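You operate a simulated robot arm through the tools that you are given. There is no shell and no other tool. Be economical: measure what you need, move in short steps, check, and stop when the job is done.

The job below is to be done with a simulated robot arm. You get a single attempt, and the scene is never put back.

JOB
Scrub the toothpaste splash off the counter and soak the brush in cold water.
Fine: tile cleaner on the green brush; plug in, brush in the basin, water up to the blue band, tap off. What is to be rubbed or washed off counts as gone when no trace of it is left.
Where things are to end (x, y in the base frame): green brush within 0.06 m of [0.61, 0.1].
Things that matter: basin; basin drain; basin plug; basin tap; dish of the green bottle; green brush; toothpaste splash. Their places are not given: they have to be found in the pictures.

The check looks at the end state, three seconds after you hand in, the way a careful person would. Anything else that was tipped, shoved, dropped, spilled or broken makes it a failure.

ROBOT AND FRAMES
A 6-joint arm with a two-finger parallel gripper, fixed in place. Base frame: the origin is at the foot of the arm, x ahead of it, y to its left, z up; the work surface is at about z = 0.84. Units: m, degrees, N and s.
With the tool pointing down near the work surface it reaches from about 0.34 to 0.76 m from the base axis. Its first joint turns from -66.0 to 66.0 degrees. Payload 2.45 kg.
The tool frame sits at the grasp point between the pads (the TCP): z along the fingers, y along the line on which they close. The tips reach 0.024 m beyond it. Largest opening 0.068 m; finger width 0.017, thickness 0.01; the body of the gripper, 0.04 by 0.07 m, starts 0.041 m behind the TCP.
Orientation is that of the tool frame in the base frame, as a unit quaternion [x, y, z, w]. With the fingers straight down and closing along the base's y, the tool's x points along the base's -x, its y along +y and its z along -z.

CONTROLS
- The arm moves only by the tool apply_moves. Its argument "plan" is a list of rows, each an object (a shift or turn left out is 0, a gripper value left out holds the last) with "dp": the shift along the tool's x, y, z in m, a list of three; "delta_rot": the turn, a rotation vector about the tool's x, y, z in degrees, a list of three; "claw": the finger opening in m, from 0 to 0.068. In form: [{"dp": [dx, dy, dz], "delta_rot": [ax, ay, az], "claw": claw}, ...]. A call has 1 to 20 rows; each row is the pose to reach, as a shift and turn from the pose commanded when the call began, along the tool's axes at that moment. Rows are played at 5 a second. More than 0.05 m and 8.6 degrees between two rows, or a gripper value outside its range, and nothing of the call is played. Where a pose cannot be reached the arm comes as near as it can. A force on the tool above 50 N (or 10 N above the force at the start of the call, whichever is more), or a blocked arm, ends the call early, and 0.2 s more pass. Each finger travels about 0.108 m/s and halts on what it meets, pressing with about 22 N; the grip force reading is that of the motor and also rises with nothing between the fingers. The clock runs only during rows and for 0.2 s after the last one: add rows that repeat a pose to give the fingers time. It gives the time, the measured TCP pose, the force on the tool (base axes), the opening and the grip force at its end, in the units of the frame above (readings bear some noise), with the torque about the TCP (base axes, N m) and any sound that the robot's microphone picked up.
- Cameras (640 x 400 px; columns grow to the right, rows downward): "scene" is fixed at [0.1808, 0.433, 1.4571]; the picture's right is [-0.55, -0.84, 0.00], its down [-0.53, 0.35, -0.77] and it looks along [0.64, -0.42, -0.64] (base axes); focal length 281 px, centre (320, 200). "wrist" rides on the gripper at [0.084, 0.011, -0.075] in the tool frame; the picture's right is [-0.13, 0.99, 0.00], its down [-0.60, -0.08, -0.79] and it looks along [-0.79, -0.10, 0.61] (tool axes); focal length 251 px, centre (320, 200).
- get_image(camera): a new picture of that camera. The clock stands still meanwhile.
- measure_at(camera, pixels): for up to 12 pixels [column, row] of the newest picture of that camera ("zoom" is the newest enlarged one), the place [x, y, z] in the base frame of the surface seen there, good to about 0.002 m. The clock stands still meanwhile.
- inspect(camera, box): a new picture of the part [left, top, right, bottom] of that camera's present view, enlarged. The clock stands still meanwhile.
- finish_job(): hands the job in; it is judged then, once.

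Keep the steps short. Do not move on a guess: measure, check each grasp and each placing, and mend mistakes. In all there are 80 turns and 46 pictures (those below and enlarged ones count). Leave the gripper open and the arm clear of the work at the hand-in unless told otherwise, and finish with a single line.

The tools are called after ">>>" as name(argument=value, ...) on one line, values as JSON. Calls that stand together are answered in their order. apply_moves: Moves the arm, as the interface text tells. Its arguments: {"type":"object","properties":{"plan":{"type":"array","items":{"type":"object","properties":{"dp":{"type":"array","items":{"type":"number"}},"delta_rot":{"type":"array","items":{"type":"number"}},"claw":{"type":"number"}}}}},"required":["plan"]} The other tools are called the same way: get_image (camera) takes a picture; measure_at (camera, pixels) gives the place of the surface under pixels of a picture; inspect (camera, box) takes an enlarged picture of a part of a camera's view; finish_job () hands the job in.

At the start:

```text
time: 0.0
eef_pos: [0.4827, -0.1397, 1.2366]
tcp_rot: [0.0, 1.0, 0.0, 0.0]
wrist_force: [-0.7, -0.4, 0.2]
torque: [-0.02, 0.0, -0.01]
finger_gap: 0.068
grasp_force: 0.0
```

scene: 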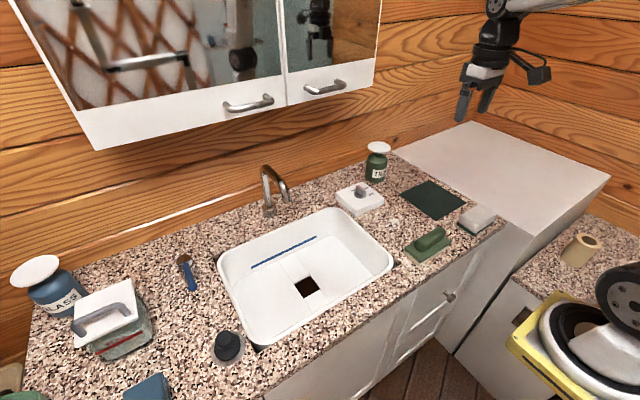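
wrist: 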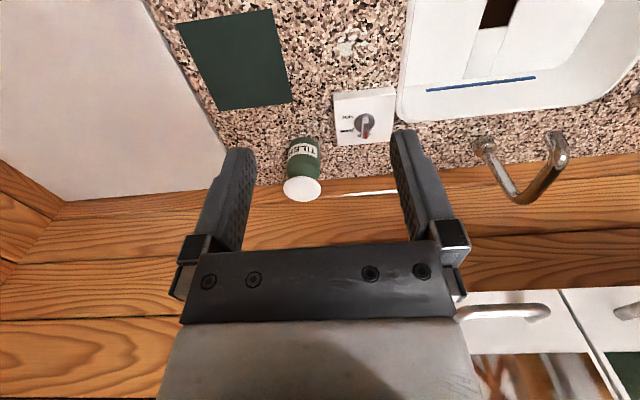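

I see the basin in the middle, a green bottle "TILE" with a white dish-top, a green brush, a control box with a knob, a black plug, and another brush or sponge. I'll enlarge both halves of the counter.

>>> inspect(camera="scene", box=[320, 130, 520, 270])

>>> inspect(camera="scene", box=[0, 230, 260, 400])

```text
2.86 times, centred on (420, 200) of scene
```

zoom: 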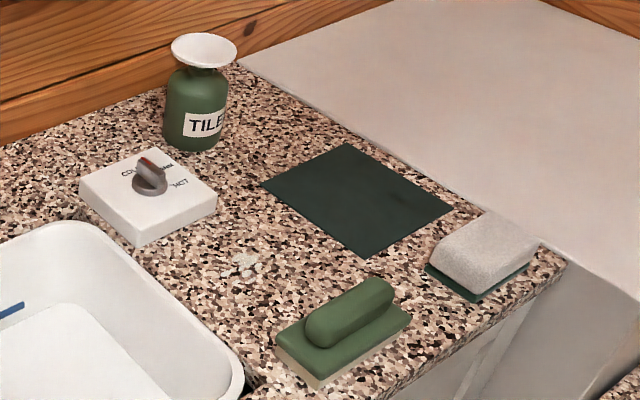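

```text
2.35 times, centred on (130, 315) of scene
```

zoom: 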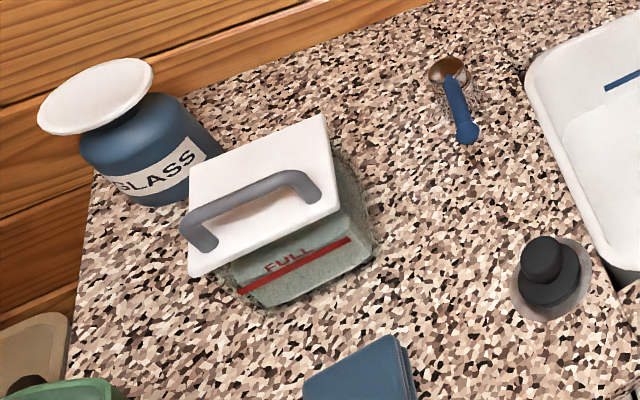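

The splash sits near scene pixel (394,222). The green bottle has a press-down dish on top. I'll measure these features and look closer at the knob.

>>> measure_at(camera="scene", pixels=[[378, 148], [377, 167], [394, 222], [361, 188], [360, 197], [432, 236], [425, 250], [413, 258], [445, 240], [228, 340], [306, 287], [283, 195]])

>>> inspect(camera="scene", box=[330, 170, 390, 220])

>>> inspect(camera="scene", box=[390, 205, 470, 270])

```text
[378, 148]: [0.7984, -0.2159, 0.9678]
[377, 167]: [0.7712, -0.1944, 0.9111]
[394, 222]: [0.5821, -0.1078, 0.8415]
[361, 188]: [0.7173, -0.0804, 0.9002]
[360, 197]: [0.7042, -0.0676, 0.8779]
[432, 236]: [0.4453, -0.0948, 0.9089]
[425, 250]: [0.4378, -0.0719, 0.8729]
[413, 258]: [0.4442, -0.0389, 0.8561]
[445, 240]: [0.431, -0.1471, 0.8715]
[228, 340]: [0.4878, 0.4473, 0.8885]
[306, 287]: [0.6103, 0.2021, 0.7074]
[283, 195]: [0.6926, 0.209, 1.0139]
```

```text
8.00 times, centred on (360, 195) of scene
```

zoom: 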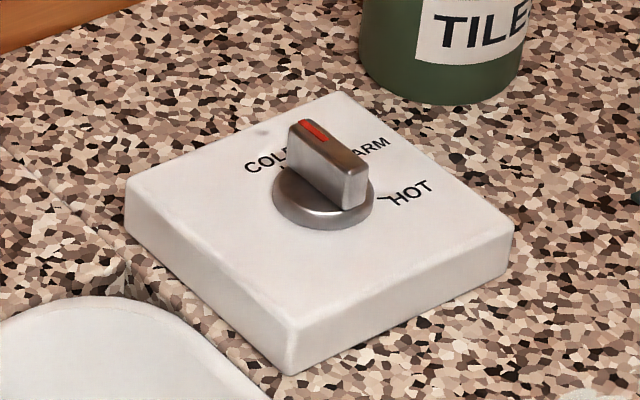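

```text
6.15 times, centred on (430, 238) of scene
```

zoom: 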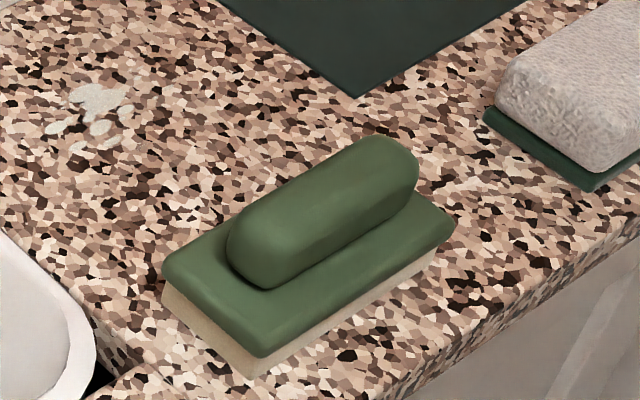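

The knob has COLD, WARM and HOT marks, and I can't see the OFF mark yet. I'll move the wrist camera closer to read it, well above everything.

>>> apply_moves(plan=[{"dp": [-0.017, 0.015, 0.04]}, {"dp": [-0.034, 0.03, 0.08]}, {"dp": [-0.05, 0.045, 0.12]}, {"dp": [-0.067, 0.06, 0.157]}, {"dp": [-0.067, 0.06, 0.157]}])

>>> get_image(camera="wrist")

>>> inspect(camera="wrist", box=[290, 110, 390, 190])

```text
time: 1.2
eef_pos: [0.5474, -0.0793, 1.081]
tcp_rot: [-0.001, 1.0, 0.0, 0.0]
wrist_force: [0.1, -0.6, -1.0]
torque: [-0.01, 0.01, -0.02]
finger_gap: 0.0681
grasp_force: 0.0
```

```text
39 pictures are left
```

wrist: 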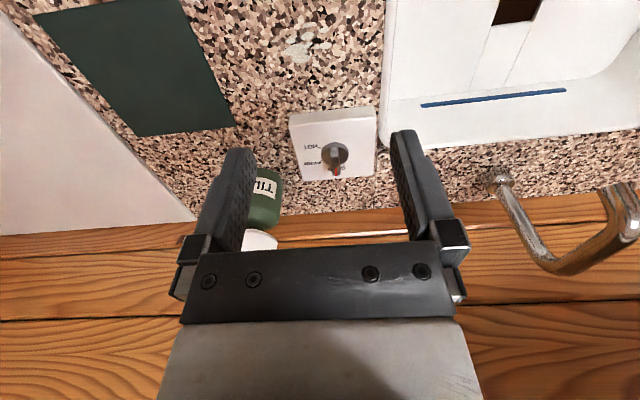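

```text
5.00 times, centred on (340, 150) of wrist
```

zoom: 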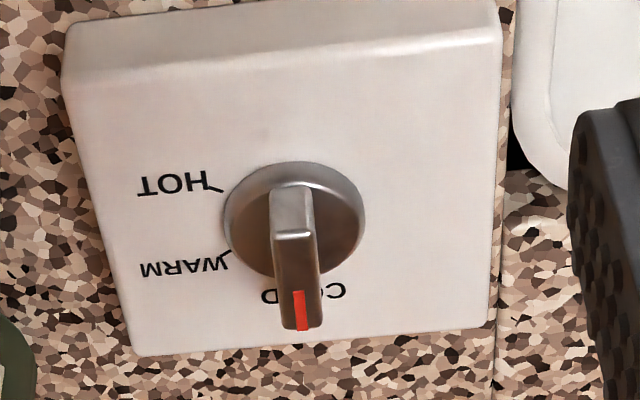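

The red mark on the knob seems to lie over or near COLD. I'll measure the tip, the axis and the labels.

>>> measure_at(camera="zoom", pixels=[[300, 320], [300, 265], [292, 190], [340, 292], [268, 296], [226, 256], [218, 189], [185, 265], [175, 183], [240, 215], [362, 215], [330, 262]])

>>> measure_at(camera="wrist", pixels=[[292, 116], [376, 112], [300, 180], [374, 175], [500, 182], [615, 200], [265, 185], [260, 240], [420, 105], [565, 90], [387, 60], [310, 40]])

```text
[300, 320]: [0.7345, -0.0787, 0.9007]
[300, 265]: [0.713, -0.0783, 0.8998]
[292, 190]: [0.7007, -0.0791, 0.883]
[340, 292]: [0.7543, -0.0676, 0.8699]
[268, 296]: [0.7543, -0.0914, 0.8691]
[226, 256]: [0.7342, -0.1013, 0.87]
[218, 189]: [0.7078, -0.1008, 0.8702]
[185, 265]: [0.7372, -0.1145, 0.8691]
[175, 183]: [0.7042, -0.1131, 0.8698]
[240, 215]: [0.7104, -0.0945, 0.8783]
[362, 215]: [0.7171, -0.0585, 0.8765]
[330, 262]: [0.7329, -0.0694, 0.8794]
```

```text
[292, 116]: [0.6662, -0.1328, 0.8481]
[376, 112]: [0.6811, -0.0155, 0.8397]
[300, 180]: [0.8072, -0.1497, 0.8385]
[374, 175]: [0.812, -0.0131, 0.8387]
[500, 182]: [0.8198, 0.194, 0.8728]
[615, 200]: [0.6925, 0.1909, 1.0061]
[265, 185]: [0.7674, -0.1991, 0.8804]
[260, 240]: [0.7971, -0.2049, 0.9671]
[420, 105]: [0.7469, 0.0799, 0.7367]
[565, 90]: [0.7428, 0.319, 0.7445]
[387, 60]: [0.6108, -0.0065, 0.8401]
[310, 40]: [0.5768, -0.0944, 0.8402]
```

The knob already points at COLD: the label is at (0.754,-0.080) and the knob axis at about (0.717,-0.078). No OFF mark is visible, so flow probably comes from pushing or lifting the knob. I'll do the plug first and move over for a view of it, high and clear.

>>> apply_moves(plan=[{"dp": [0.012, 0.045, 0]}, {"dp": [0.024, 0.09, 0]}, {"dp": [0.036, 0.135, 0]}, {"dp": [0.048, 0.18, 0]}, {"dp": [0.06, 0.225, 0]}, {"dp": [0.072, 0.27, 0]}, {"dp": [0.084, 0.315, 0]}, {"dp": [0.096, 0.36, 0]}, {"dp": [0.108, 0.405, 0]}, {"dp": [0.12, 0.45, 0.0]}, {"dp": [0.127, 0.49, 0.02]}, {"dp": [0.127, 0.509, 0.03]}, {"dp": [0.127, 0.509, 0.03]}])

>>> get_image(camera="wrist")

>>> inspect(camera="scene", box=[200, 310, 280, 380])

```text
time: 4.0
eef_pos: [0.4233, 0.4289, 1.0511]
tcp_rot: [-0.001, 1.0, -0.001, -0.001]
wrist_force: [0.4, -0.4, 0.1]
torque: [0.0, 0.01, -0.01]
finger_gap: 0.0681
grasp_force: 0.0
```

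```text
37 pictures are left
```

wrist: 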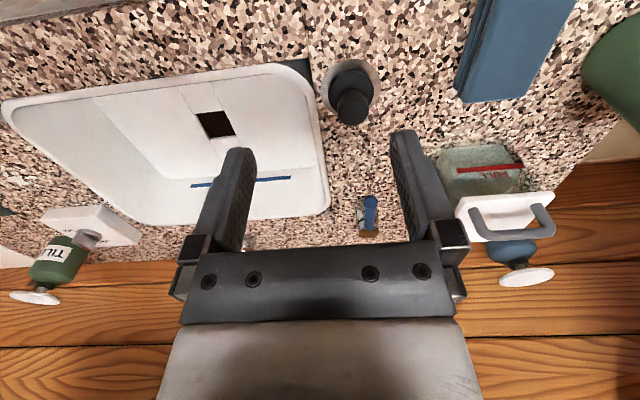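

```text
5.71 times, centred on (240, 345) of scene
```

zoom: 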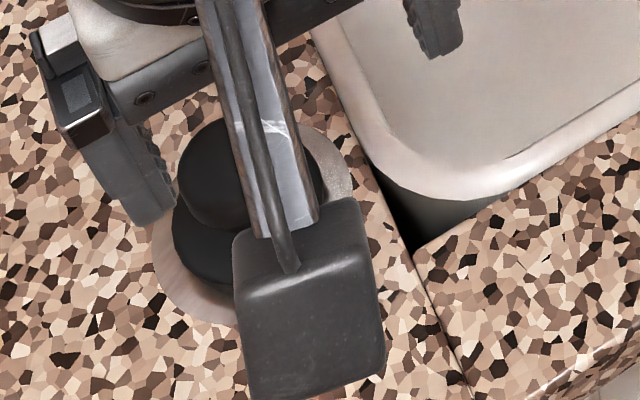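

Now I'll measure the plug and the drain in the wrist picture.

>>> inspect(camera="wrist", box=[300, 45, 400, 135])

>>> measure_at(camera="wrist", pixels=[[195, 114], [226, 110], [205, 138], [236, 133], [354, 97], [354, 116], [337, 110], [370, 110], [120, 100], [250, 185], [270, 120], [312, 120]])

```text
4.44 times, centred on (350, 90) of wrist
```

zoom: 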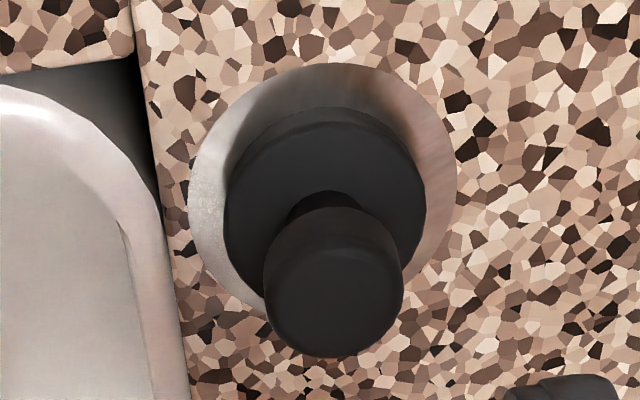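

```text
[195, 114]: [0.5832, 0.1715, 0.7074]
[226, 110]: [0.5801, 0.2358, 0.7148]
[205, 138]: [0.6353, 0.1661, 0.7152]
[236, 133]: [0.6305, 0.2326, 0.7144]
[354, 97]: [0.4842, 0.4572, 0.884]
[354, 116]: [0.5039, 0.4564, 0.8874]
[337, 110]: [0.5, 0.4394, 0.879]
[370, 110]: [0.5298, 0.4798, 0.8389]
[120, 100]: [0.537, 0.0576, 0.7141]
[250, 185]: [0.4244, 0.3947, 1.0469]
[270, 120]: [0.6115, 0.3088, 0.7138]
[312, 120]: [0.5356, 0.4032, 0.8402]
```

>>> measure_at(camera="zoom", pixels=[[335, 225], [335, 300], [335, 350], [270, 275], [396, 275], [330, 130], [232, 200], [420, 200], [330, 75], [195, 190], [450, 190], [335, 265]])

>>> inspect(camera="wrist", box=[150, 80, 270, 160])

```text
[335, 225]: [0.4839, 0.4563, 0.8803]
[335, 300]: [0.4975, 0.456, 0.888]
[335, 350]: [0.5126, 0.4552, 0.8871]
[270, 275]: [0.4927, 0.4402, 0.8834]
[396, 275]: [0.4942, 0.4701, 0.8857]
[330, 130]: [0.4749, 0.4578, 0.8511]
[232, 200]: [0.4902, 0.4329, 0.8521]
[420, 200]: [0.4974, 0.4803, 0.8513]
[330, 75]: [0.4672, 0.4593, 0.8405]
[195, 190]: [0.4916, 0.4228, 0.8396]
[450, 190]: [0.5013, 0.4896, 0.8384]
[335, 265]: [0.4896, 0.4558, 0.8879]
```

```text
5.00 times, centred on (210, 120) of wrist
```

zoom: 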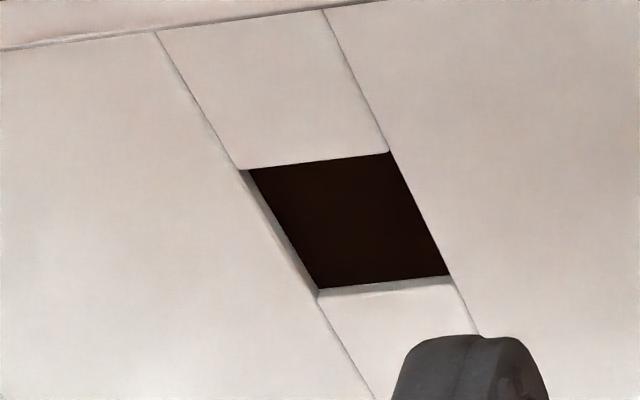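

>>> measure_at(camera="zoom", pixels=[[245, 165], [390, 150], [318, 295], [455, 278], [200, 200], [420, 130], [300, 140], [400, 310], [315, 160], [425, 210]])

```text
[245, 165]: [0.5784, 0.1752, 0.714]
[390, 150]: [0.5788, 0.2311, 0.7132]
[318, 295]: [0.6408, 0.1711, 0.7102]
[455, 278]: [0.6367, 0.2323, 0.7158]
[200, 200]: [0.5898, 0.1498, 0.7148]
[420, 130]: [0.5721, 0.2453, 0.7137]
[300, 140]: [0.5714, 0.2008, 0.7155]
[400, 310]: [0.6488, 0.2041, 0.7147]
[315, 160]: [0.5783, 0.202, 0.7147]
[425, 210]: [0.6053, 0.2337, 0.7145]
```

The drain is a 0.06 m square hole centred on (0.608,0.202). The plug head is centred on (0.498,0.4555), 0.032 m across, with its top at 0.888. I'll move over the plug and lower to just above the head.

>>> apply_moves(plan=[{"dp": [-0.04, 0.013, 0.02]}, {"dp": [-0.0755, 0.0262, 0.03]}, {"dp": [-0.0755, 0.0262, 0.07]}, {"dp": [-0.0755, 0.0262, 0.11]}, {"dp": [-0.0755, 0.0262, 0.14]}, {"dp": [-0.0755, 0.0262, 0.16]}, {"dp": [-0.0755, 0.0262, 0.1696]}, {"dp": [-0.0755, 0.0262, 0.1696]}])

>>> get_image(camera="wrist")

```text
time: 5.8
eef_pos: [0.4983, 0.4534, 0.8795]
tcp_rot: [0.001, 1.0, 0.001, 0.0]
wrist_force: [0.1, 0.5, -0.1]
torque: [0.02, 0.0, 0.0]
finger_gap: 0.0681
grasp_force: 0.1
```

```text
33 pictures are left
```

wrist: 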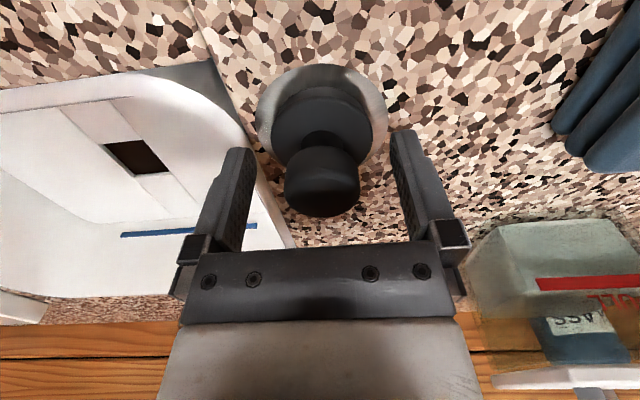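

The plug head sits between the fingers at (322,180). I'll close and lift 3 cm.

>>> apply_moves(plan=[{"claw": 0.03}, {"claw": 0.02}, {"claw": 0.02}, {"claw": 0.02}, {"dp": [0, 0, -0.015], "claw": 0.02}, {"dp": [0, 0, -0.03], "claw": 0.02}, {"dp": [0, 0, -0.03], "claw": 0.02}])

>>> get_image(camera="wrist")

```text
time: 7.4
eef_pos: [0.4979, 0.4547, 0.9117]
tcp_rot: [0.0, 1.0, 0.001, 0.0]
wrist_force: [0.2, 0.2, 0.0]
torque: [-0.03, 0.0, 0.01]
finger_gap: 0.0333
grasp_force: 21.7
```

```text
32 pictures are left
```

wrist: 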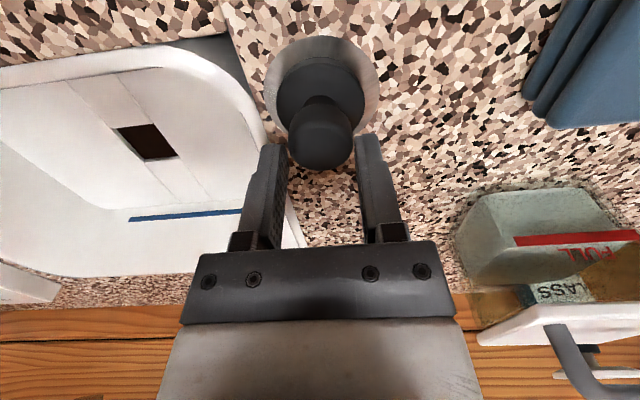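

The gap holds at 0.033, but the plug appears lower in the picture. I'll measure where it is.

>>> measure_at(camera="wrist", pixels=[[322, 145], [322, 160], [320, 120], [300, 85], [330, 75], [270, 80], [320, 45], [345, 85]])

>>> get_image(camera="scene")

```text
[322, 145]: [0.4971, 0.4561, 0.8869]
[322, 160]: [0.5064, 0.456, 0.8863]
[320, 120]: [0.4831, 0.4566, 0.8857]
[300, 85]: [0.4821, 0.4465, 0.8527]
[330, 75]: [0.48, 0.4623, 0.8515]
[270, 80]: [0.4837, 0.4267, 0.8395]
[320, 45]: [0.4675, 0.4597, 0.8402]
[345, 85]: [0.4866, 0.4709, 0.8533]
```

```text
31 pictures are left
```

scene: 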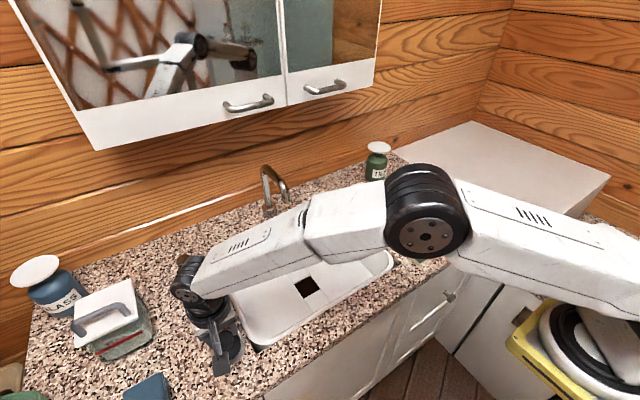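

The plug stayed on the counter, with its top at 0.887, so the fingers slid off. I'll open, lower a bit deeper, close with more settling time, and read the forces before lifting.

>>> apply_moves(plan=[{"claw": 0.05}, {"claw": 0.06}, {"dp": [0, 0.0005, 0.02], "claw": 0.06}, {"dp": [0, 0.0005, 0.034], "claw": 0.06}, {"dp": [0, 0.0005, 0.034], "claw": 0.06}, {"dp": [0, 0.0005, 0.034], "claw": 0.01}, {"dp": [0, 0.0005, 0.034], "claw": 0.01}, {"dp": [0, 0.0005, 0.034], "claw": 0.01}, {"dp": [0, 0.0005, 0.034], "claw": 0.01}, {"dp": [0, 0.0005, 0.034], "claw": 0.01}])

>>> apply_moves(plan=[{"dp": [0, 0, -0.002]}, {"dp": [0, 0, -0.004]}])

>>> apply_moves(plan=[{"dp": [0, 0, -0.003]}, {"dp": [0, 0, -0.006]}])

```text
time: 9.6
eef_pos: [0.4986, 0.4539, 0.8758]
tcp_rot: [-0.001, 1.0, 0.0, 0.001]
wrist_force: [0.1, -1.0, -0.1]
torque: [-0.01, 0.01, -0.03]
finger_gap: 0.0509
grasp_force: 21.9
```

```text
time: 10.2
eef_pos: [0.4984, 0.4573, 0.8802]
tcp_rot: [0.0, 1.0, 0.0, 0.001]
wrist_force: [-0.5, 0.1, 0.2]
torque: [-0.01, 0.01, -0.02]
finger_gap: 0.0511
grasp_force: 21.6
```

```text
time: 10.8
eef_pos: [0.4976, 0.4548, 0.8866]
tcp_rot: [0.0, 1.0, 0.0, 0.0]
wrist_force: [0.2, -0.1, -0.6]
torque: [-0.01, 0.0, -0.01]
finger_gap: 0.0506
grasp_force: 21.6
```

The gap is 0.051, so the fingers now hold the flange. I'll check whether the plug came up.

>>> get_image(camera="wrist")

>>> measure_at(camera="wrist", pixels=[[322, 180], [322, 190], [322, 170], [322, 160], [322, 150], [320, 105], [275, 85], [320, 60]])

```text
30 pictures are left
```

wrist: 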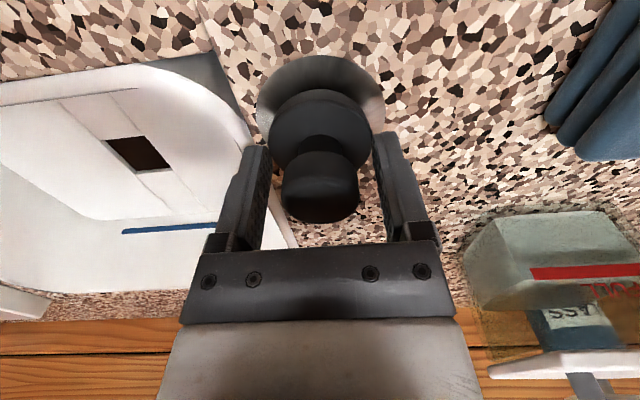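

```text
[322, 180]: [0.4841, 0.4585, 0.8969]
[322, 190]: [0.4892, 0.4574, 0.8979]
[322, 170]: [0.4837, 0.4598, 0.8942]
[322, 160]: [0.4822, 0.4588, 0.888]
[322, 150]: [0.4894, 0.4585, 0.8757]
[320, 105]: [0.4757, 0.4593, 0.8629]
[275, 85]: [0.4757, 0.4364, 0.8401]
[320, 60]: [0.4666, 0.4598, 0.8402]
```

The plug is lifted: its head top went from 0.887 to 0.898, held by the flange. The recess floor under the drain is at z 0.707, so the plug sits down when the TCP is at about 0.743. I'll lift, carry it over the drain (0.608,0.202), and yaw 90° so the wrist camera stays over the long side of the basin.

>>> apply_moves(plan=[{"dp": [0, 0, -0.03]}, {"dp": [0, 0, -0.06]}, {"dp": [0, 0, -0.09]}, {"dp": [-0.01, -0.023, -0.09], "delta_rot": [0, 0, 8.18]}, {"dp": [-0.02, -0.046, -0.09], "delta_rot": [0, 0, 16.36]}, {"dp": [-0.03, -0.069, -0.09], "delta_rot": [0, 0, 24.5]}, {"dp": [-0.04, -0.092, -0.09], "delta_rot": [0, 0, 32.7]}, {"dp": [-0.05, -0.115, -0.09], "delta_rot": [0, 0, 40.9]}, {"dp": [-0.06, -0.138, -0.09], "delta_rot": [0, 0, 49.1]}, {"dp": [-0.07, -0.161, -0.09], "delta_rot": [0, 0, 57.3]}, {"dp": [-0.08, -0.184, -0.09], "delta_rot": [0, 0, 65.5]}, {"dp": [-0.09, -0.207, -0.09], "delta_rot": [0, 0, 73.6]}, {"dp": [-0.1, -0.23, -0.09], "delta_rot": [0, 0, 81.8]}, {"dp": [-0.11, -0.254, -0.09], "delta_rot": [0, 0, 90]}, {"dp": [-0.11, -0.254, -0.09], "delta_rot": [0, 0, 90]}])

>>> get_image(camera="wrist")

>>> get_image(camera="scene")

```text
time: 14.0
eef_pos: [0.6073, 0.2023, 0.976]
tcp_rot: [0.708, 0.706, 0.0, 0.0]
wrist_force: [0.6, -0.2, -0.5]
torque: [0.01, -0.02, -0.01]
finger_gap: 0.0512
grasp_force: 21.9
```

```text
29 pictures are left
```

wrist: 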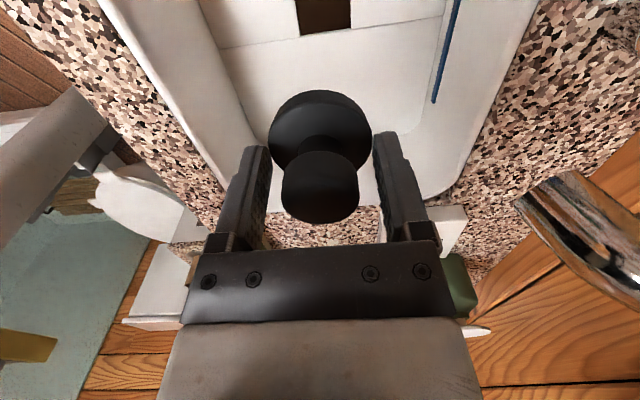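

```text
28 pictures are left
```

scene: 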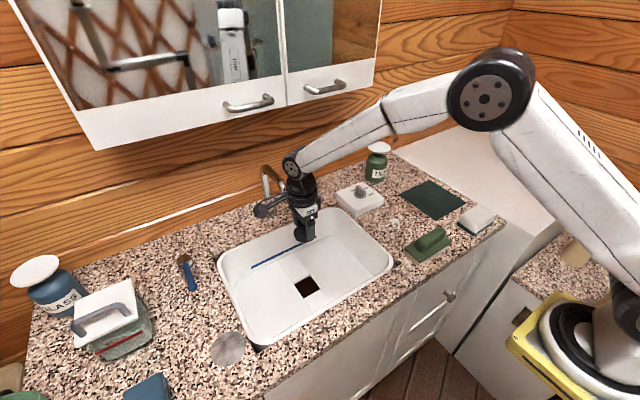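

The plug hangs between the fingers over the basin, and the tap spout at x≥0.69 is clear. I'll lower to just above the drain.

>>> apply_moves(plan=[{"dp": [0, 0, 0.03]}, {"dp": [0, 0, 0.06]}, {"dp": [0, 0, 0.09]}, {"dp": [0, 0, 0.12]}, {"dp": [0, 0, 0.15]}, {"dp": [0, 0, 0.18]}, {"dp": [0, 0, 0.2]}, {"dp": [0, 0, 0.21]}, {"dp": [0, 0, 0.21]}])

>>> get_image(camera="wrist")

```text
time: 16.0
eef_pos: [0.6067, 0.2001, 0.7657]
tcp_rot: [0.707, 0.707, 0.0, 0.0]
wrist_force: [0.1, -0.7, -1.1]
torque: [0.01, 0.0, 0.03]
finger_gap: 0.0511
grasp_force: 22.4
```

```text
27 pictures are left
```

wrist: 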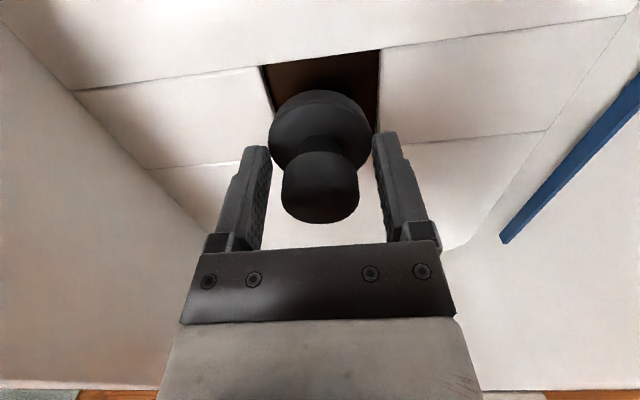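

The plug is above the hole. I'll lower slowly until it touches the recess, stopping at TCP 0.745.

>>> apply_moves(plan=[{"dp": [0, 0, 0.008]}, {"dp": [0, 0, 0.014]}, {"dp": [0, 0, 0.018]}, {"dp": [0, 0, 0.0205]}, {"dp": [0, 0, 0.0205]}])

>>> get_image(camera="wrist")

```text
time: 17.2
eef_pos: [0.6076, 0.2015, 0.7458]
tcp_rot: [0.707, 0.707, 0.0, 0.0]
wrist_force: [0.5, -0.6, -0.2]
torque: [-0.04, -0.02, 0.04]
finger_gap: 0.0512
grasp_force: 22.2
```

```text
26 pictures are left
```

wrist: 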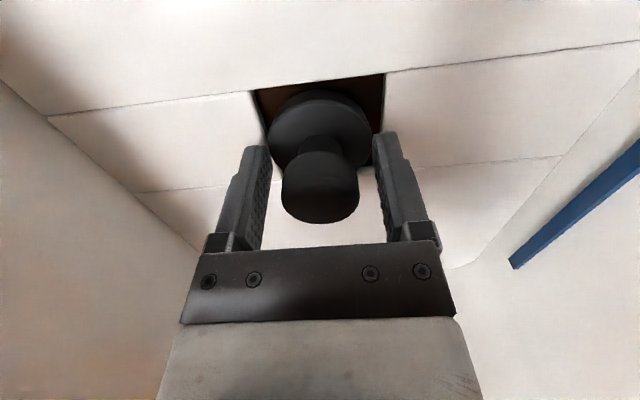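

The plug is inside the hole outline with no contact yet. I'll lower 2 mm more, open, wait, rise and look.

>>> apply_moves(plan=[{"dp": [0, 0, 0.001]}, {"dp": [0, 0, 0.002]}, {"dp": [0, 0, 0.002], "claw": 0.06}, {"dp": [0, 0, 0.002], "claw": 0.066}, {"dp": [0, 0, 0.002], "claw": 0.066}, {"dp": [0, 0, -0.02], "claw": 0.066}, {"dp": [0, 0, -0.05], "claw": 0.066}, {"dp": [0, 0, -0.08], "claw": 0.066}, {"dp": [0, 0, -0.08], "claw": 0.066}])

>>> get_image(camera="wrist")

>>> measure_at(camera="wrist", pixels=[[320, 140], [320, 120], [320, 90], [320, 70], [320, 100]])

```text
time: 19.2
eef_pos: [0.6062, 0.2012, 0.8267]
tcp_rot: [0.707, 0.708, 0.0, 0.0]
wrist_force: [-0.8, -0.1, 0.5]
torque: [-0.01, -0.05, 0.01]
finger_gap: 0.0658
grasp_force: 0.0
```

```text
25 pictures are left
```

wrist: 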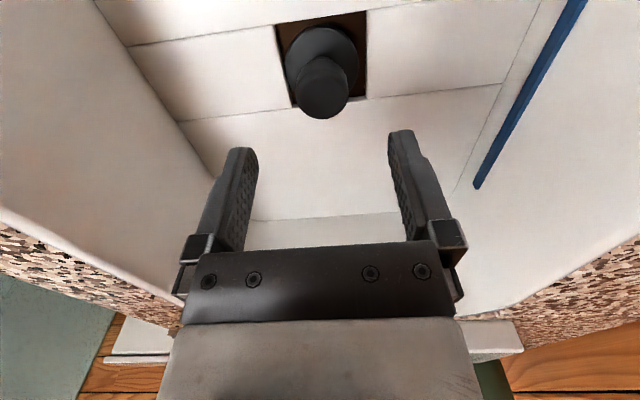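

```text
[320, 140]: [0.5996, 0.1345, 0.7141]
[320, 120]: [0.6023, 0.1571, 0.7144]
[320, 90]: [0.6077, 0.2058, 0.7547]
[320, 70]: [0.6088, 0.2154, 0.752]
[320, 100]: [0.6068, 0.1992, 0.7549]
```

The plug is upright in the drain, with its top at 0.755, which puts its bottom at 0.707. Next is the brush. I'll go up and over to view it, keeping this yaw because its handle seems to lie along y.

>>> apply_moves(plan=[{"dp": [0, 0, -0.045]}, {"dp": [0, 0, -0.09]}, {"dp": [0, 0, -0.135]}, {"dp": [0, 0, -0.18]}, {"dp": [0, 0, -0.225]}, {"dp": [-0.03, -0.034, -0.225]}, {"dp": [-0.06, -0.068, -0.225]}, {"dp": [-0.09, -0.102, -0.225]}, {"dp": [-0.12, -0.136, -0.225]}, {"dp": [-0.152, -0.168, -0.225]}, {"dp": [-0.152, -0.168, -0.225]}])

>>> get_image(camera="wrist")

```text
time: 21.6
eef_pos: [0.442, 0.0507, 1.0482]
tcp_rot: [0.707, 0.707, 0.001, 0.0]
wrist_force: [0.3, -1.1, 0.0]
torque: [-0.03, 0.01, 0.01]
finger_gap: 0.066
grasp_force: 0.1
```

```text
24 pictures are left
```

wrist: 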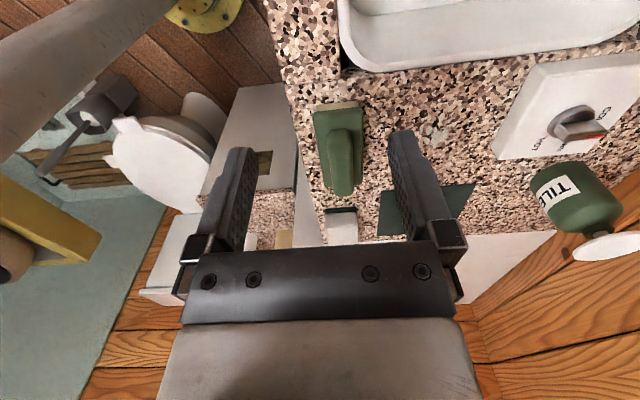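

The brush is at (340,148). I'll enlarge it and measure its handle and plate corners.

>>> inspect(camera="wrist", box=[290, 90, 450, 210])

>>> measure_at(camera="wrist", pixels=[[342, 132], [344, 165], [346, 190], [330, 160], [359, 160], [316, 112], [360, 107], [436, 135], [427, 125], [443, 148]])

```text
3.33 times, centred on (370, 150) of wrist
```

zoom: 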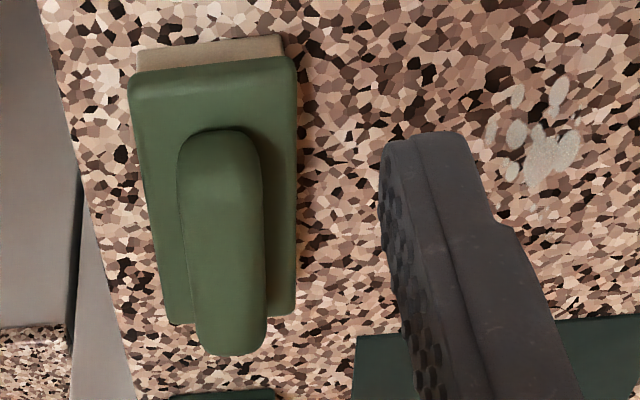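

```text
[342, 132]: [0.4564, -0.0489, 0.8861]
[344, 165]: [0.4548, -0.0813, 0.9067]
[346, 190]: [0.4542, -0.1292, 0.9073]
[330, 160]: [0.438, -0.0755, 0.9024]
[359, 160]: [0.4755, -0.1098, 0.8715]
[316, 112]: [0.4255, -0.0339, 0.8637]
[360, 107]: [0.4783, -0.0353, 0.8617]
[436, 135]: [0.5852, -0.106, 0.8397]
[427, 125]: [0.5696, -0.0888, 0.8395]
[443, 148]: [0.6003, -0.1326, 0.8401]
```

>>> measure_at(camera="zoom", pixels=[[184, 230], [263, 230], [225, 140], [230, 345], [135, 90], [296, 80], [170, 315], [294, 305], [490, 130], [560, 80], [515, 175], [578, 140]])

```text
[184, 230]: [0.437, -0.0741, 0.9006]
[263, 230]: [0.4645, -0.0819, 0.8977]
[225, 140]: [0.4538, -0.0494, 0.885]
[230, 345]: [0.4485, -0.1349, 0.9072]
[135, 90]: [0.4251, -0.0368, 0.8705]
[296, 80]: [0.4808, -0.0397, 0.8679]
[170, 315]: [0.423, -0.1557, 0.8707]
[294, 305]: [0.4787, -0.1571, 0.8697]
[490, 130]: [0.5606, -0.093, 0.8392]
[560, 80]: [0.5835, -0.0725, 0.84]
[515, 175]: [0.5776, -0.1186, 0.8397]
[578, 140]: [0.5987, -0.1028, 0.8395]
```

The brush centre is (0.452,-0.096). The handle spans x 0.436–0.466 with its top at 0.909, and the plate top is at 0.871. I'll go over it, lower to TCP z 0.899, close and lift 2 cm.

>>> apply_moves(plan=[{"dp": [-0.045, 0.004, 0]}, {"dp": [-0.09, 0.008, 0]}, {"dp": [-0.13, 0.0115, 0.0]}, {"dp": [-0.146, 0.0115, 0.03]}, {"dp": [-0.146, 0.0115, 0.07]}, {"dp": [-0.146, 0.0115, 0.11]}, {"dp": [-0.146, 0.0115, 0.14]}, {"dp": [-0.146, 0.0115, 0.151]}, {"dp": [-0.146, 0.0115, 0.151]}, {"dp": [-0.146, 0.0115, 0.151], "claw": 0.01}, {"dp": [-0.146, 0.0115, 0.151], "claw": 0.01}, {"dp": [-0.146, 0.0115, 0.151], "claw": 0.01}, {"dp": [-0.146, 0.0115, 0.151], "claw": 0.01}])

>>> apply_moves(plan=[{"dp": [0, 0, -0.01]}, {"dp": [0, 0, -0.02]}, {"dp": [0, 0, -0.04]}, {"dp": [0, 0, -0.04]}])

>>> get_image(camera="wrist")

```text
time: 24.4
eef_pos: [0.4492, -0.0968, 0.8974]
tcp_rot: [0.707, 0.707, 0.0, -0.001]
wrist_force: [0.2, 0.2, 0.0]
torque: [-0.01, 0.01, -0.01]
finger_gap: 0.0299
grasp_force: 21.9
```

```text
time: 25.4
eef_pos: [0.4501, -0.0975, 0.9404]
tcp_rot: [0.707, 0.708, 0.001, 0.0]
wrist_force: [-0.3, 0.5, -1.9]
torque: [-0.04, 0.0, -0.01]
finger_gap: 0.0296
grasp_force: 21.7
```

```text
22 pictures are left
```

wrist: 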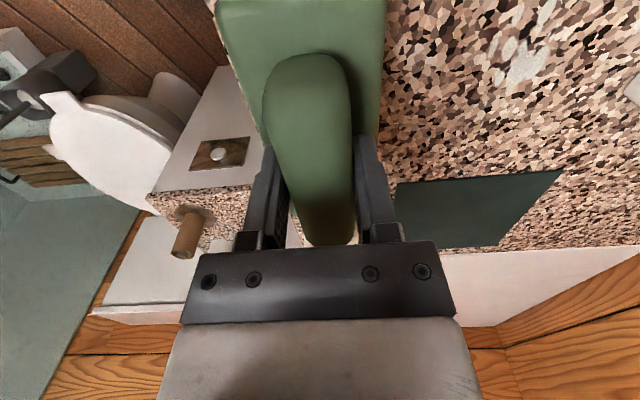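

The brush is held: gap 0.030, and the weight shows in the force. Now I'll measure the dish on the green bottle precisely.

>>> inspect(camera="scene", box=[350, 130, 410, 190])

```text
6.67 times, centred on (380, 160) of scene
```

zoom: 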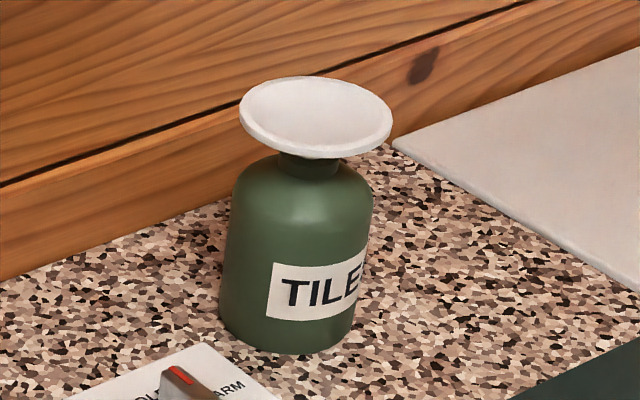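

>>> measure_at(camera="zoom", pixels=[[316, 112], [245, 105], [388, 120], [325, 82], [305, 152], [345, 83], [270, 138], [316, 125], [300, 165], [316, 145], [220, 70], [420, 60]])

```text
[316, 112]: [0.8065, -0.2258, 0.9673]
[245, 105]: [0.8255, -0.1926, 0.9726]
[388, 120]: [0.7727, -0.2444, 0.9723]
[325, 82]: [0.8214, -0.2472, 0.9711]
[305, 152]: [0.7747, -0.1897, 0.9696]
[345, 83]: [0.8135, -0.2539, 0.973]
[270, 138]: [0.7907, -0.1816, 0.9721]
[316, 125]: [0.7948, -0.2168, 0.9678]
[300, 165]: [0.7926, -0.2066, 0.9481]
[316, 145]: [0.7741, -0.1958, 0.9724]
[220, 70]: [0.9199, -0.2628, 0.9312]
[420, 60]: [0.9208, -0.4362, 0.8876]
```

The dish rim is at z 0.973, centred on about (0.799,-0.219), with a radius near 0.037 m. That is 0.83 m from the base, so I'll point the brush radially so it overhangs the dish. First I'll check the cabinet clearance, then raise and go to a standoff at (0.70,-0.192,1.08).

>>> measure_at(camera="scene", pixels=[[98, 148], [280, 104], [372, 82], [340, 85], [250, 105], [375, 40]])

>>> apply_moves(plan=[{"dp": [0, 0, -0.045]}, {"dp": [0, 0, -0.09]}, {"dp": [0, 0, -0.141]}, {"dp": [-0.009, 0.025, -0.141], "delta_rot": [0, 0, -7.5]}, {"dp": [-0.019, 0.05, -0.141], "delta_rot": [0, 0, -15]}, {"dp": [-0.029, 0.075, -0.141], "delta_rot": [0, 0, -22.5]}, {"dp": [-0.038, 0.1, -0.141], "delta_rot": [0, 0, -30]}, {"dp": [-0.048, 0.125, -0.141], "delta_rot": [0, 0, -37.5]}, {"dp": [-0.058, 0.15, -0.141], "delta_rot": [0, 0, -45]}, {"dp": [-0.067, 0.175, -0.141], "delta_rot": [0, 0, -52.5]}, {"dp": [-0.077, 0.2, -0.141], "delta_rot": [0, 0, -60]}, {"dp": [-0.087, 0.225, -0.141], "delta_rot": [0, 0, -67.5]}, {"dp": [-0.096, 0.2483, -0.141], "delta_rot": [0, 0, -74.7]}, {"dp": [-0.096, 0.2483, -0.141], "delta_rot": [0, 0, -74.7]}])

```text
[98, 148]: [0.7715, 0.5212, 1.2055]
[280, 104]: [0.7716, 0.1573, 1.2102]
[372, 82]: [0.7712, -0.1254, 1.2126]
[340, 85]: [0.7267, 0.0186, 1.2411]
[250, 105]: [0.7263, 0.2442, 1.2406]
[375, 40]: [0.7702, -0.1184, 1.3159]
```

```text
refused: row 3 steps farther than a row can; nothing moved
```

Row 3 was 0.051 m. I'll send the same path again with a valid step.

>>> apply_moves(plan=[{"dp": [0, 0, -0.047]}, {"dp": [0, 0, -0.094]}, {"dp": [0, 0, -0.141]}, {"dp": [-0.009, 0.025, -0.141], "delta_rot": [0, 0, -7.5]}, {"dp": [-0.019, 0.05, -0.141], "delta_rot": [0, 0, -15]}, {"dp": [-0.029, 0.075, -0.141], "delta_rot": [0, 0, -22.5]}, {"dp": [-0.038, 0.1, -0.141], "delta_rot": [0, 0, -30]}, {"dp": [-0.048, 0.125, -0.141], "delta_rot": [0, 0, -37.5]}, {"dp": [-0.058, 0.15, -0.141], "delta_rot": [0, 0, -45]}, {"dp": [-0.067, 0.175, -0.141], "delta_rot": [0, 0, -52.5]}, {"dp": [-0.077, 0.2, -0.141], "delta_rot": [0, 0, -60]}, {"dp": [-0.087, 0.225, -0.141], "delta_rot": [0, 0, -67.5]}, {"dp": [-0.096, 0.2483, -0.141], "delta_rot": [0, 0, -74.7]}, {"dp": [-0.096, 0.2483, -0.141], "delta_rot": [0, 0, -74.7]}])

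>>> get_image(camera="scene")

```text
time: 28.4
eef_pos: [0.6984, -0.1933, 1.0805]
tcp_rot: [0.131, 0.991, 0.0, 0.0]
wrist_force: [-0.4, 0.1, -1.3]
torque: [-0.01, 0.01, 0.0]
finger_gap: 0.0296
grasp_force: 22.0
```

```text
20 pictures are left
```

scene: 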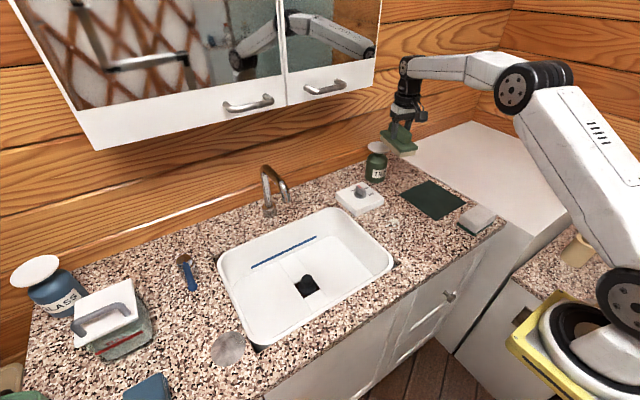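

The forearm passes to the right of the cabinet edge, which is at y=-0.125. I'll extend radially at the same height toward the dish and see how far it reaches.

>>> apply_moves(plan=[{"dp": [-0.025, 0, 0]}, {"dp": [-0.05, 0, 0]}, {"dp": [-0.075, 0, 0]}, {"dp": [-0.075, 0, 0]}])

>>> apply_moves(plan=[{"dp": [-0.015, 0, 0]}, {"dp": [-0.03, 0, 0]}, {"dp": [-0.03, 0, 0]}])

>>> inspect(camera="scene", box=[320, 40, 480, 190])

```text
time: 29.4
eef_pos: [0.7347, -0.1997, 1.0773]
tcp_rot: [0.134, 0.991, -0.001, -0.001]
wrist_force: [0.0, -0.9, -1.5]
torque: [0.02, -0.01, -0.01]
finger_gap: 0.0298
grasp_force: 22.5
out of reach, approached as far as the arm can: row 2, 3, 4
```

```text
time: 30.2
eef_pos: [0.7348, -0.1989, 1.0753]
tcp_rot: [0.133, 0.991, 0.0, 0.0]
wrist_force: [1.4, 0.5, -1.4]
torque: [0.03, 0.01, -0.04]
finger_gap: 0.0297
grasp_force: 22.1
out of reach, approached as far as the arm can: row 1, 2, 3
```

```text
2.67 times, centred on (400, 115) of scene
```

zoom: 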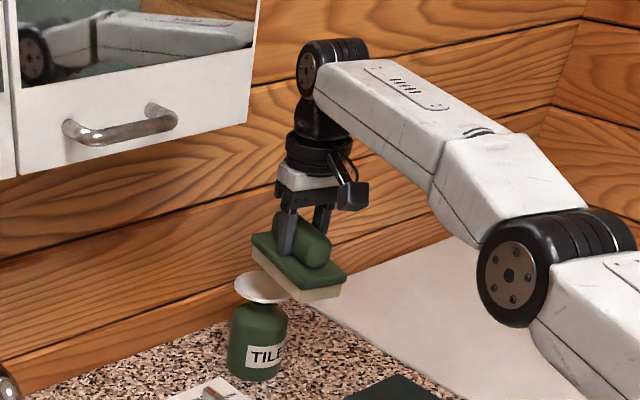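

The arm stops at 0.761 m radius, so the brush's front end reaches about 0.82, nearly the dish centre. I'll command back into reach and check where I end up.

>>> apply_moves(plan=[{"dp": [0.035, 0, 0]}, {"dp": [0.07, 0, 0]}, {"dp": [0.07, 0, 0]}])

```text
time: 31.0
eef_pos: [0.7327, -0.1998, 1.0755]
tcp_rot: [0.133, 0.991, 0.001, 0.0]
wrist_force: [-0.3, -0.2, -0.8]
torque: [0.0, 0.0, -0.01]
finger_gap: 0.0298
grasp_force: 21.8
out of reach, approached as far as the arm can: row 1, 2, 3
```

Now at the reach limit over the near half of the dish. I'll lower toward contact, expected at TCP z near 1.031, watching the force.

>>> apply_moves(plan=[{"dp": [0, 0, 0.015]}, {"dp": [0, 0, 0.03]}, {"dp": [0, 0, 0.04]}, {"dp": [0, 0, 0.04]}])

>>> apply_moves(plan=[{"dp": [0, 0, 0.004]}, {"dp": [0, 0, 0.008]}, {"dp": [0, 0, 0.012]}, {"dp": [0, 0, 0.012]}])

>>> inspect(camera="scene", box=[330, 100, 450, 190])

```text
time: 32.0
eef_pos: [0.7371, -0.2009, 1.0354]
tcp_rot: [0.133, 0.991, 0.0, -0.001]
wrist_force: [0.8, 0.4, -1.2]
torque: [0.02, 0.04, -0.01]
finger_gap: 0.0297
grasp_force: 22.5
out of reach, approached as far as the arm can: row 2, 3, 4
```

```text
time: 33.0
eef_pos: [0.7379, -0.2005, 1.0242]
tcp_rot: [0.133, 0.991, 0.0, -0.001]
wrist_force: [-0.5, -1.1, 0.5]
torque: [-0.05, -0.05, -0.08]
finger_gap: 0.0298
grasp_force: 22.4
```

```text
4.44 times, centred on (390, 145) of scene
```

zoom: 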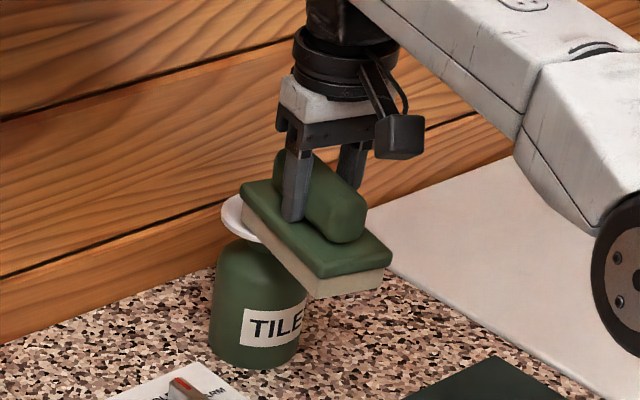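

The upward force changed by about 2 N, so the brush touches the dish. I'll press a little more in small steps.

>>> apply_moves(plan=[{"dp": [0, 0, 0.002]}, {"dp": [0, 0, 0.004]}, {"dp": [0, 0, 0.006]}, {"dp": [0, 0, 0.006]}])

>>> get_image(camera="wrist")

```text
time: 34.0
eef_pos: [0.7384, -0.2007, 1.0193]
tcp_rot: [0.134, 0.991, 0.0, -0.001]
wrist_force: [-1.7, -0.2, 0.9]
torque: [-0.07, -0.12, -0.04]
finger_gap: 0.0298
grasp_force: 22.1
```

```text
17 pictures are left
```

wrist: 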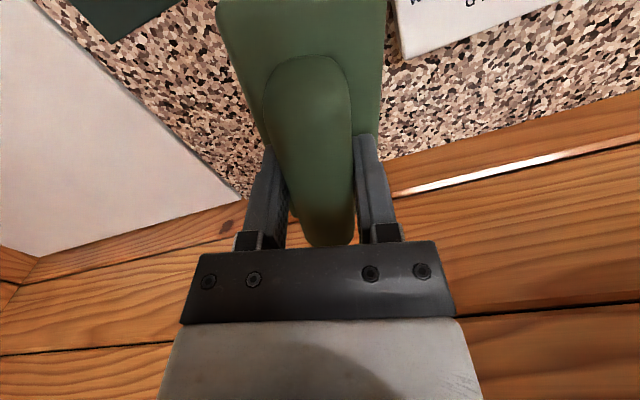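

The dish gives way softly. I'll keep pressing in small steps until it clicks, makes a sound or stops.

>>> apply_moves(plan=[{"dp": [0, 0, 0.002]}, {"dp": [0, 0, 0.004]}, {"dp": [0, 0, 0.006]}, {"dp": [0, 0, 0.006]}])

>>> inspect(camera="scene", box=[330, 100, 450, 190])

```text
time: 35.0
eef_pos: [0.7387, -0.2001, 1.0155]
tcp_rot: [0.132, 0.991, -0.001, 0.001]
wrist_force: [-7.9, 3.4, 19.4]
torque: [-0.01, -0.21, 0.04]
finger_gap: 0.0299
grasp_force: 22.1
```

```text
4.44 times, centred on (390, 145) of scene
```

zoom: 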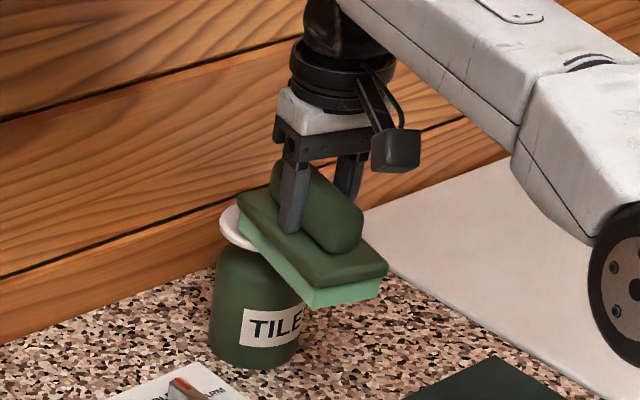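

The pad has turned green, so the cleaner is on it, and the dish is at its hard stop. I'll raise straight up and check the bottle and the brush's tilt.

>>> apply_moves(plan=[{"dp": [0, 0, -0.006]}, {"dp": [0, 0, -0.015]}, {"dp": [0, 0, -0.03]}, {"dp": [0, 0, -0.06]}, {"dp": [0.02, 0, -0.07]}, {"dp": [0.04, 0, -0.07]}, {"dp": [0.04, 0, -0.07]}])

>>> inspect(camera="scene", box=[330, 90, 450, 190])

```text
time: 36.6
eef_pos: [0.7307, -0.2012, 1.0895]
tcp_rot: [0.133, 0.991, -0.001, -0.001]
wrist_force: [0.2, -0.4, -1.3]
torque: [0.01, -0.01, -0.01]
finger_gap: 0.0296
grasp_force: 21.4
out of reach, approached as far as the arm can: row 5, 6, 7
```

```text
4.00 times, centred on (390, 140) of scene
```

zoom: 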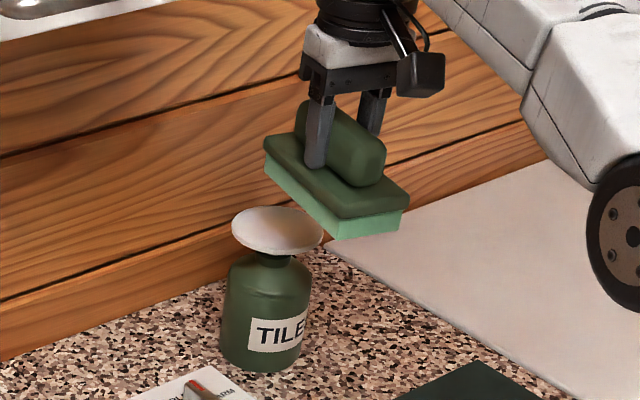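

The pad is loaded, and the bottle stands upright with its dish back up. I'll retract toward the base and check the pose.

>>> apply_moves(plan=[{"dp": [0.03, 0, 0]}, {"dp": [0.06, 0, 0]}, {"dp": [0.09, 0, 0]}, {"dp": [0.12, 0, 0]}, {"dp": [0.12, 0, 0]}])

```text
time: 37.8
eef_pos: [0.7307, -0.2012, 1.091]
tcp_rot: [0.134, 0.991, 0.0, -0.001]
wrist_force: [0.3, 0.5, -0.7]
torque: [0.01, -0.01, -0.02]
finger_gap: 0.0297
grasp_force: 22.1
out of reach, approached as far as the arm can: row 1, 2, 3, 4, 5
```

The arm reports out of reach although I commanded inward, so the solver looks stuck at this height. It was fine lower down. I'll return the command to about the present radius at slightly lower z, where the brush still clears the dish by 2 cm.

>>> apply_moves(plan=[{"dp": [-0.045, 0, 0.01]}, {"dp": [-0.09, 0, 0.02]}, {"dp": [-0.135, 0, 0.03]}, {"dp": [-0.135, 0, 0.036]}, {"dp": [-0.135, 0, 0.036]}])

```text
time: 39.0
eef_pos: [0.7407, -0.1952, 1.049]
tcp_rot: [0.133, 0.991, -0.001, 0.0]
wrist_force: [-0.6, 0.8, -1.7]
torque: [0.01, 0.0, -0.02]
finger_gap: 0.0296
grasp_force: 21.4
out of reach, approached as far as the arm can: row 1, 2, 3, 4, 5
```

>>> apply_moves(plan=[{"dp": [0.03, 0, 0.0]}, {"dp": [0.06, 0, 0.0]}, {"dp": [0.06, 0, 0.0]}])

```text
time: 39.8
eef_pos: [0.7378, -0.194, 1.0512]
tcp_rot: [0.133, 0.991, -0.001, -0.001]
wrist_force: [-0.5, -0.7, -1.2]
torque: [-0.03, -0.01, -0.04]
finger_gap: 0.0296
grasp_force: 22.0
out of reach, approached as far as the arm can: row 1, 2, 3
```

The arm is near full stretch, and straight inward commands do nothing. I'll move sideways to the right, away from the cabinet and bottle, where I can safely bend it again.

>>> apply_moves(plan=[{"dp": [0.02, -0.04, 0]}, {"dp": [0.04, -0.08, 0]}, {"dp": [0.06, -0.12, 0]}, {"dp": [0.06, -0.12, 0]}, {"dp": [0.06, -0.12, 0]}])

>>> get_image(camera="scene")

```text
time: 41.0
eef_pos: [0.6917, -0.3041, 1.0604]
tcp_rot: [0.133, 0.991, -0.001, 0.0]
wrist_force: [0.2, -0.1, -0.9]
torque: [0.01, -0.03, 0.01]
finger_gap: 0.0296
grasp_force: 22.5
out of reach, approached as far as the arm can: row 1, 2, 3, 4, 5
```

```text
14 pictures are left
```

scene: 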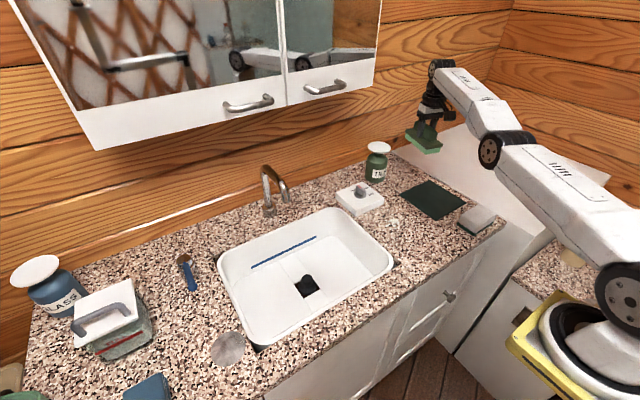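

The elbow is straight. Lowering should bend it the right way, and here there is free space below, with the brush bottom at 1.00 and the shelf at about 0.88. I'll lower 5 cm while keeping the inward command.

>>> apply_moves(plan=[{"dp": [0, 0, 0.015]}, {"dp": [0, 0, 0.03]}, {"dp": [0, 0, 0.045]}, {"dp": [0, 0, 0.05]}, {"dp": [0, 0, 0.05]}])

```text
time: 42.2
eef_pos: [0.6958, -0.3055, 1.0088]
tcp_rot: [0.133, 0.991, 0.0, 0.0]
wrist_force: [0.1, 0.0, -0.3]
torque: [0.01, -0.01, 0.01]
finger_gap: 0.0299
grasp_force: 22.2
out of reach, approached as far as the arm can: row 2, 3, 4, 5
```

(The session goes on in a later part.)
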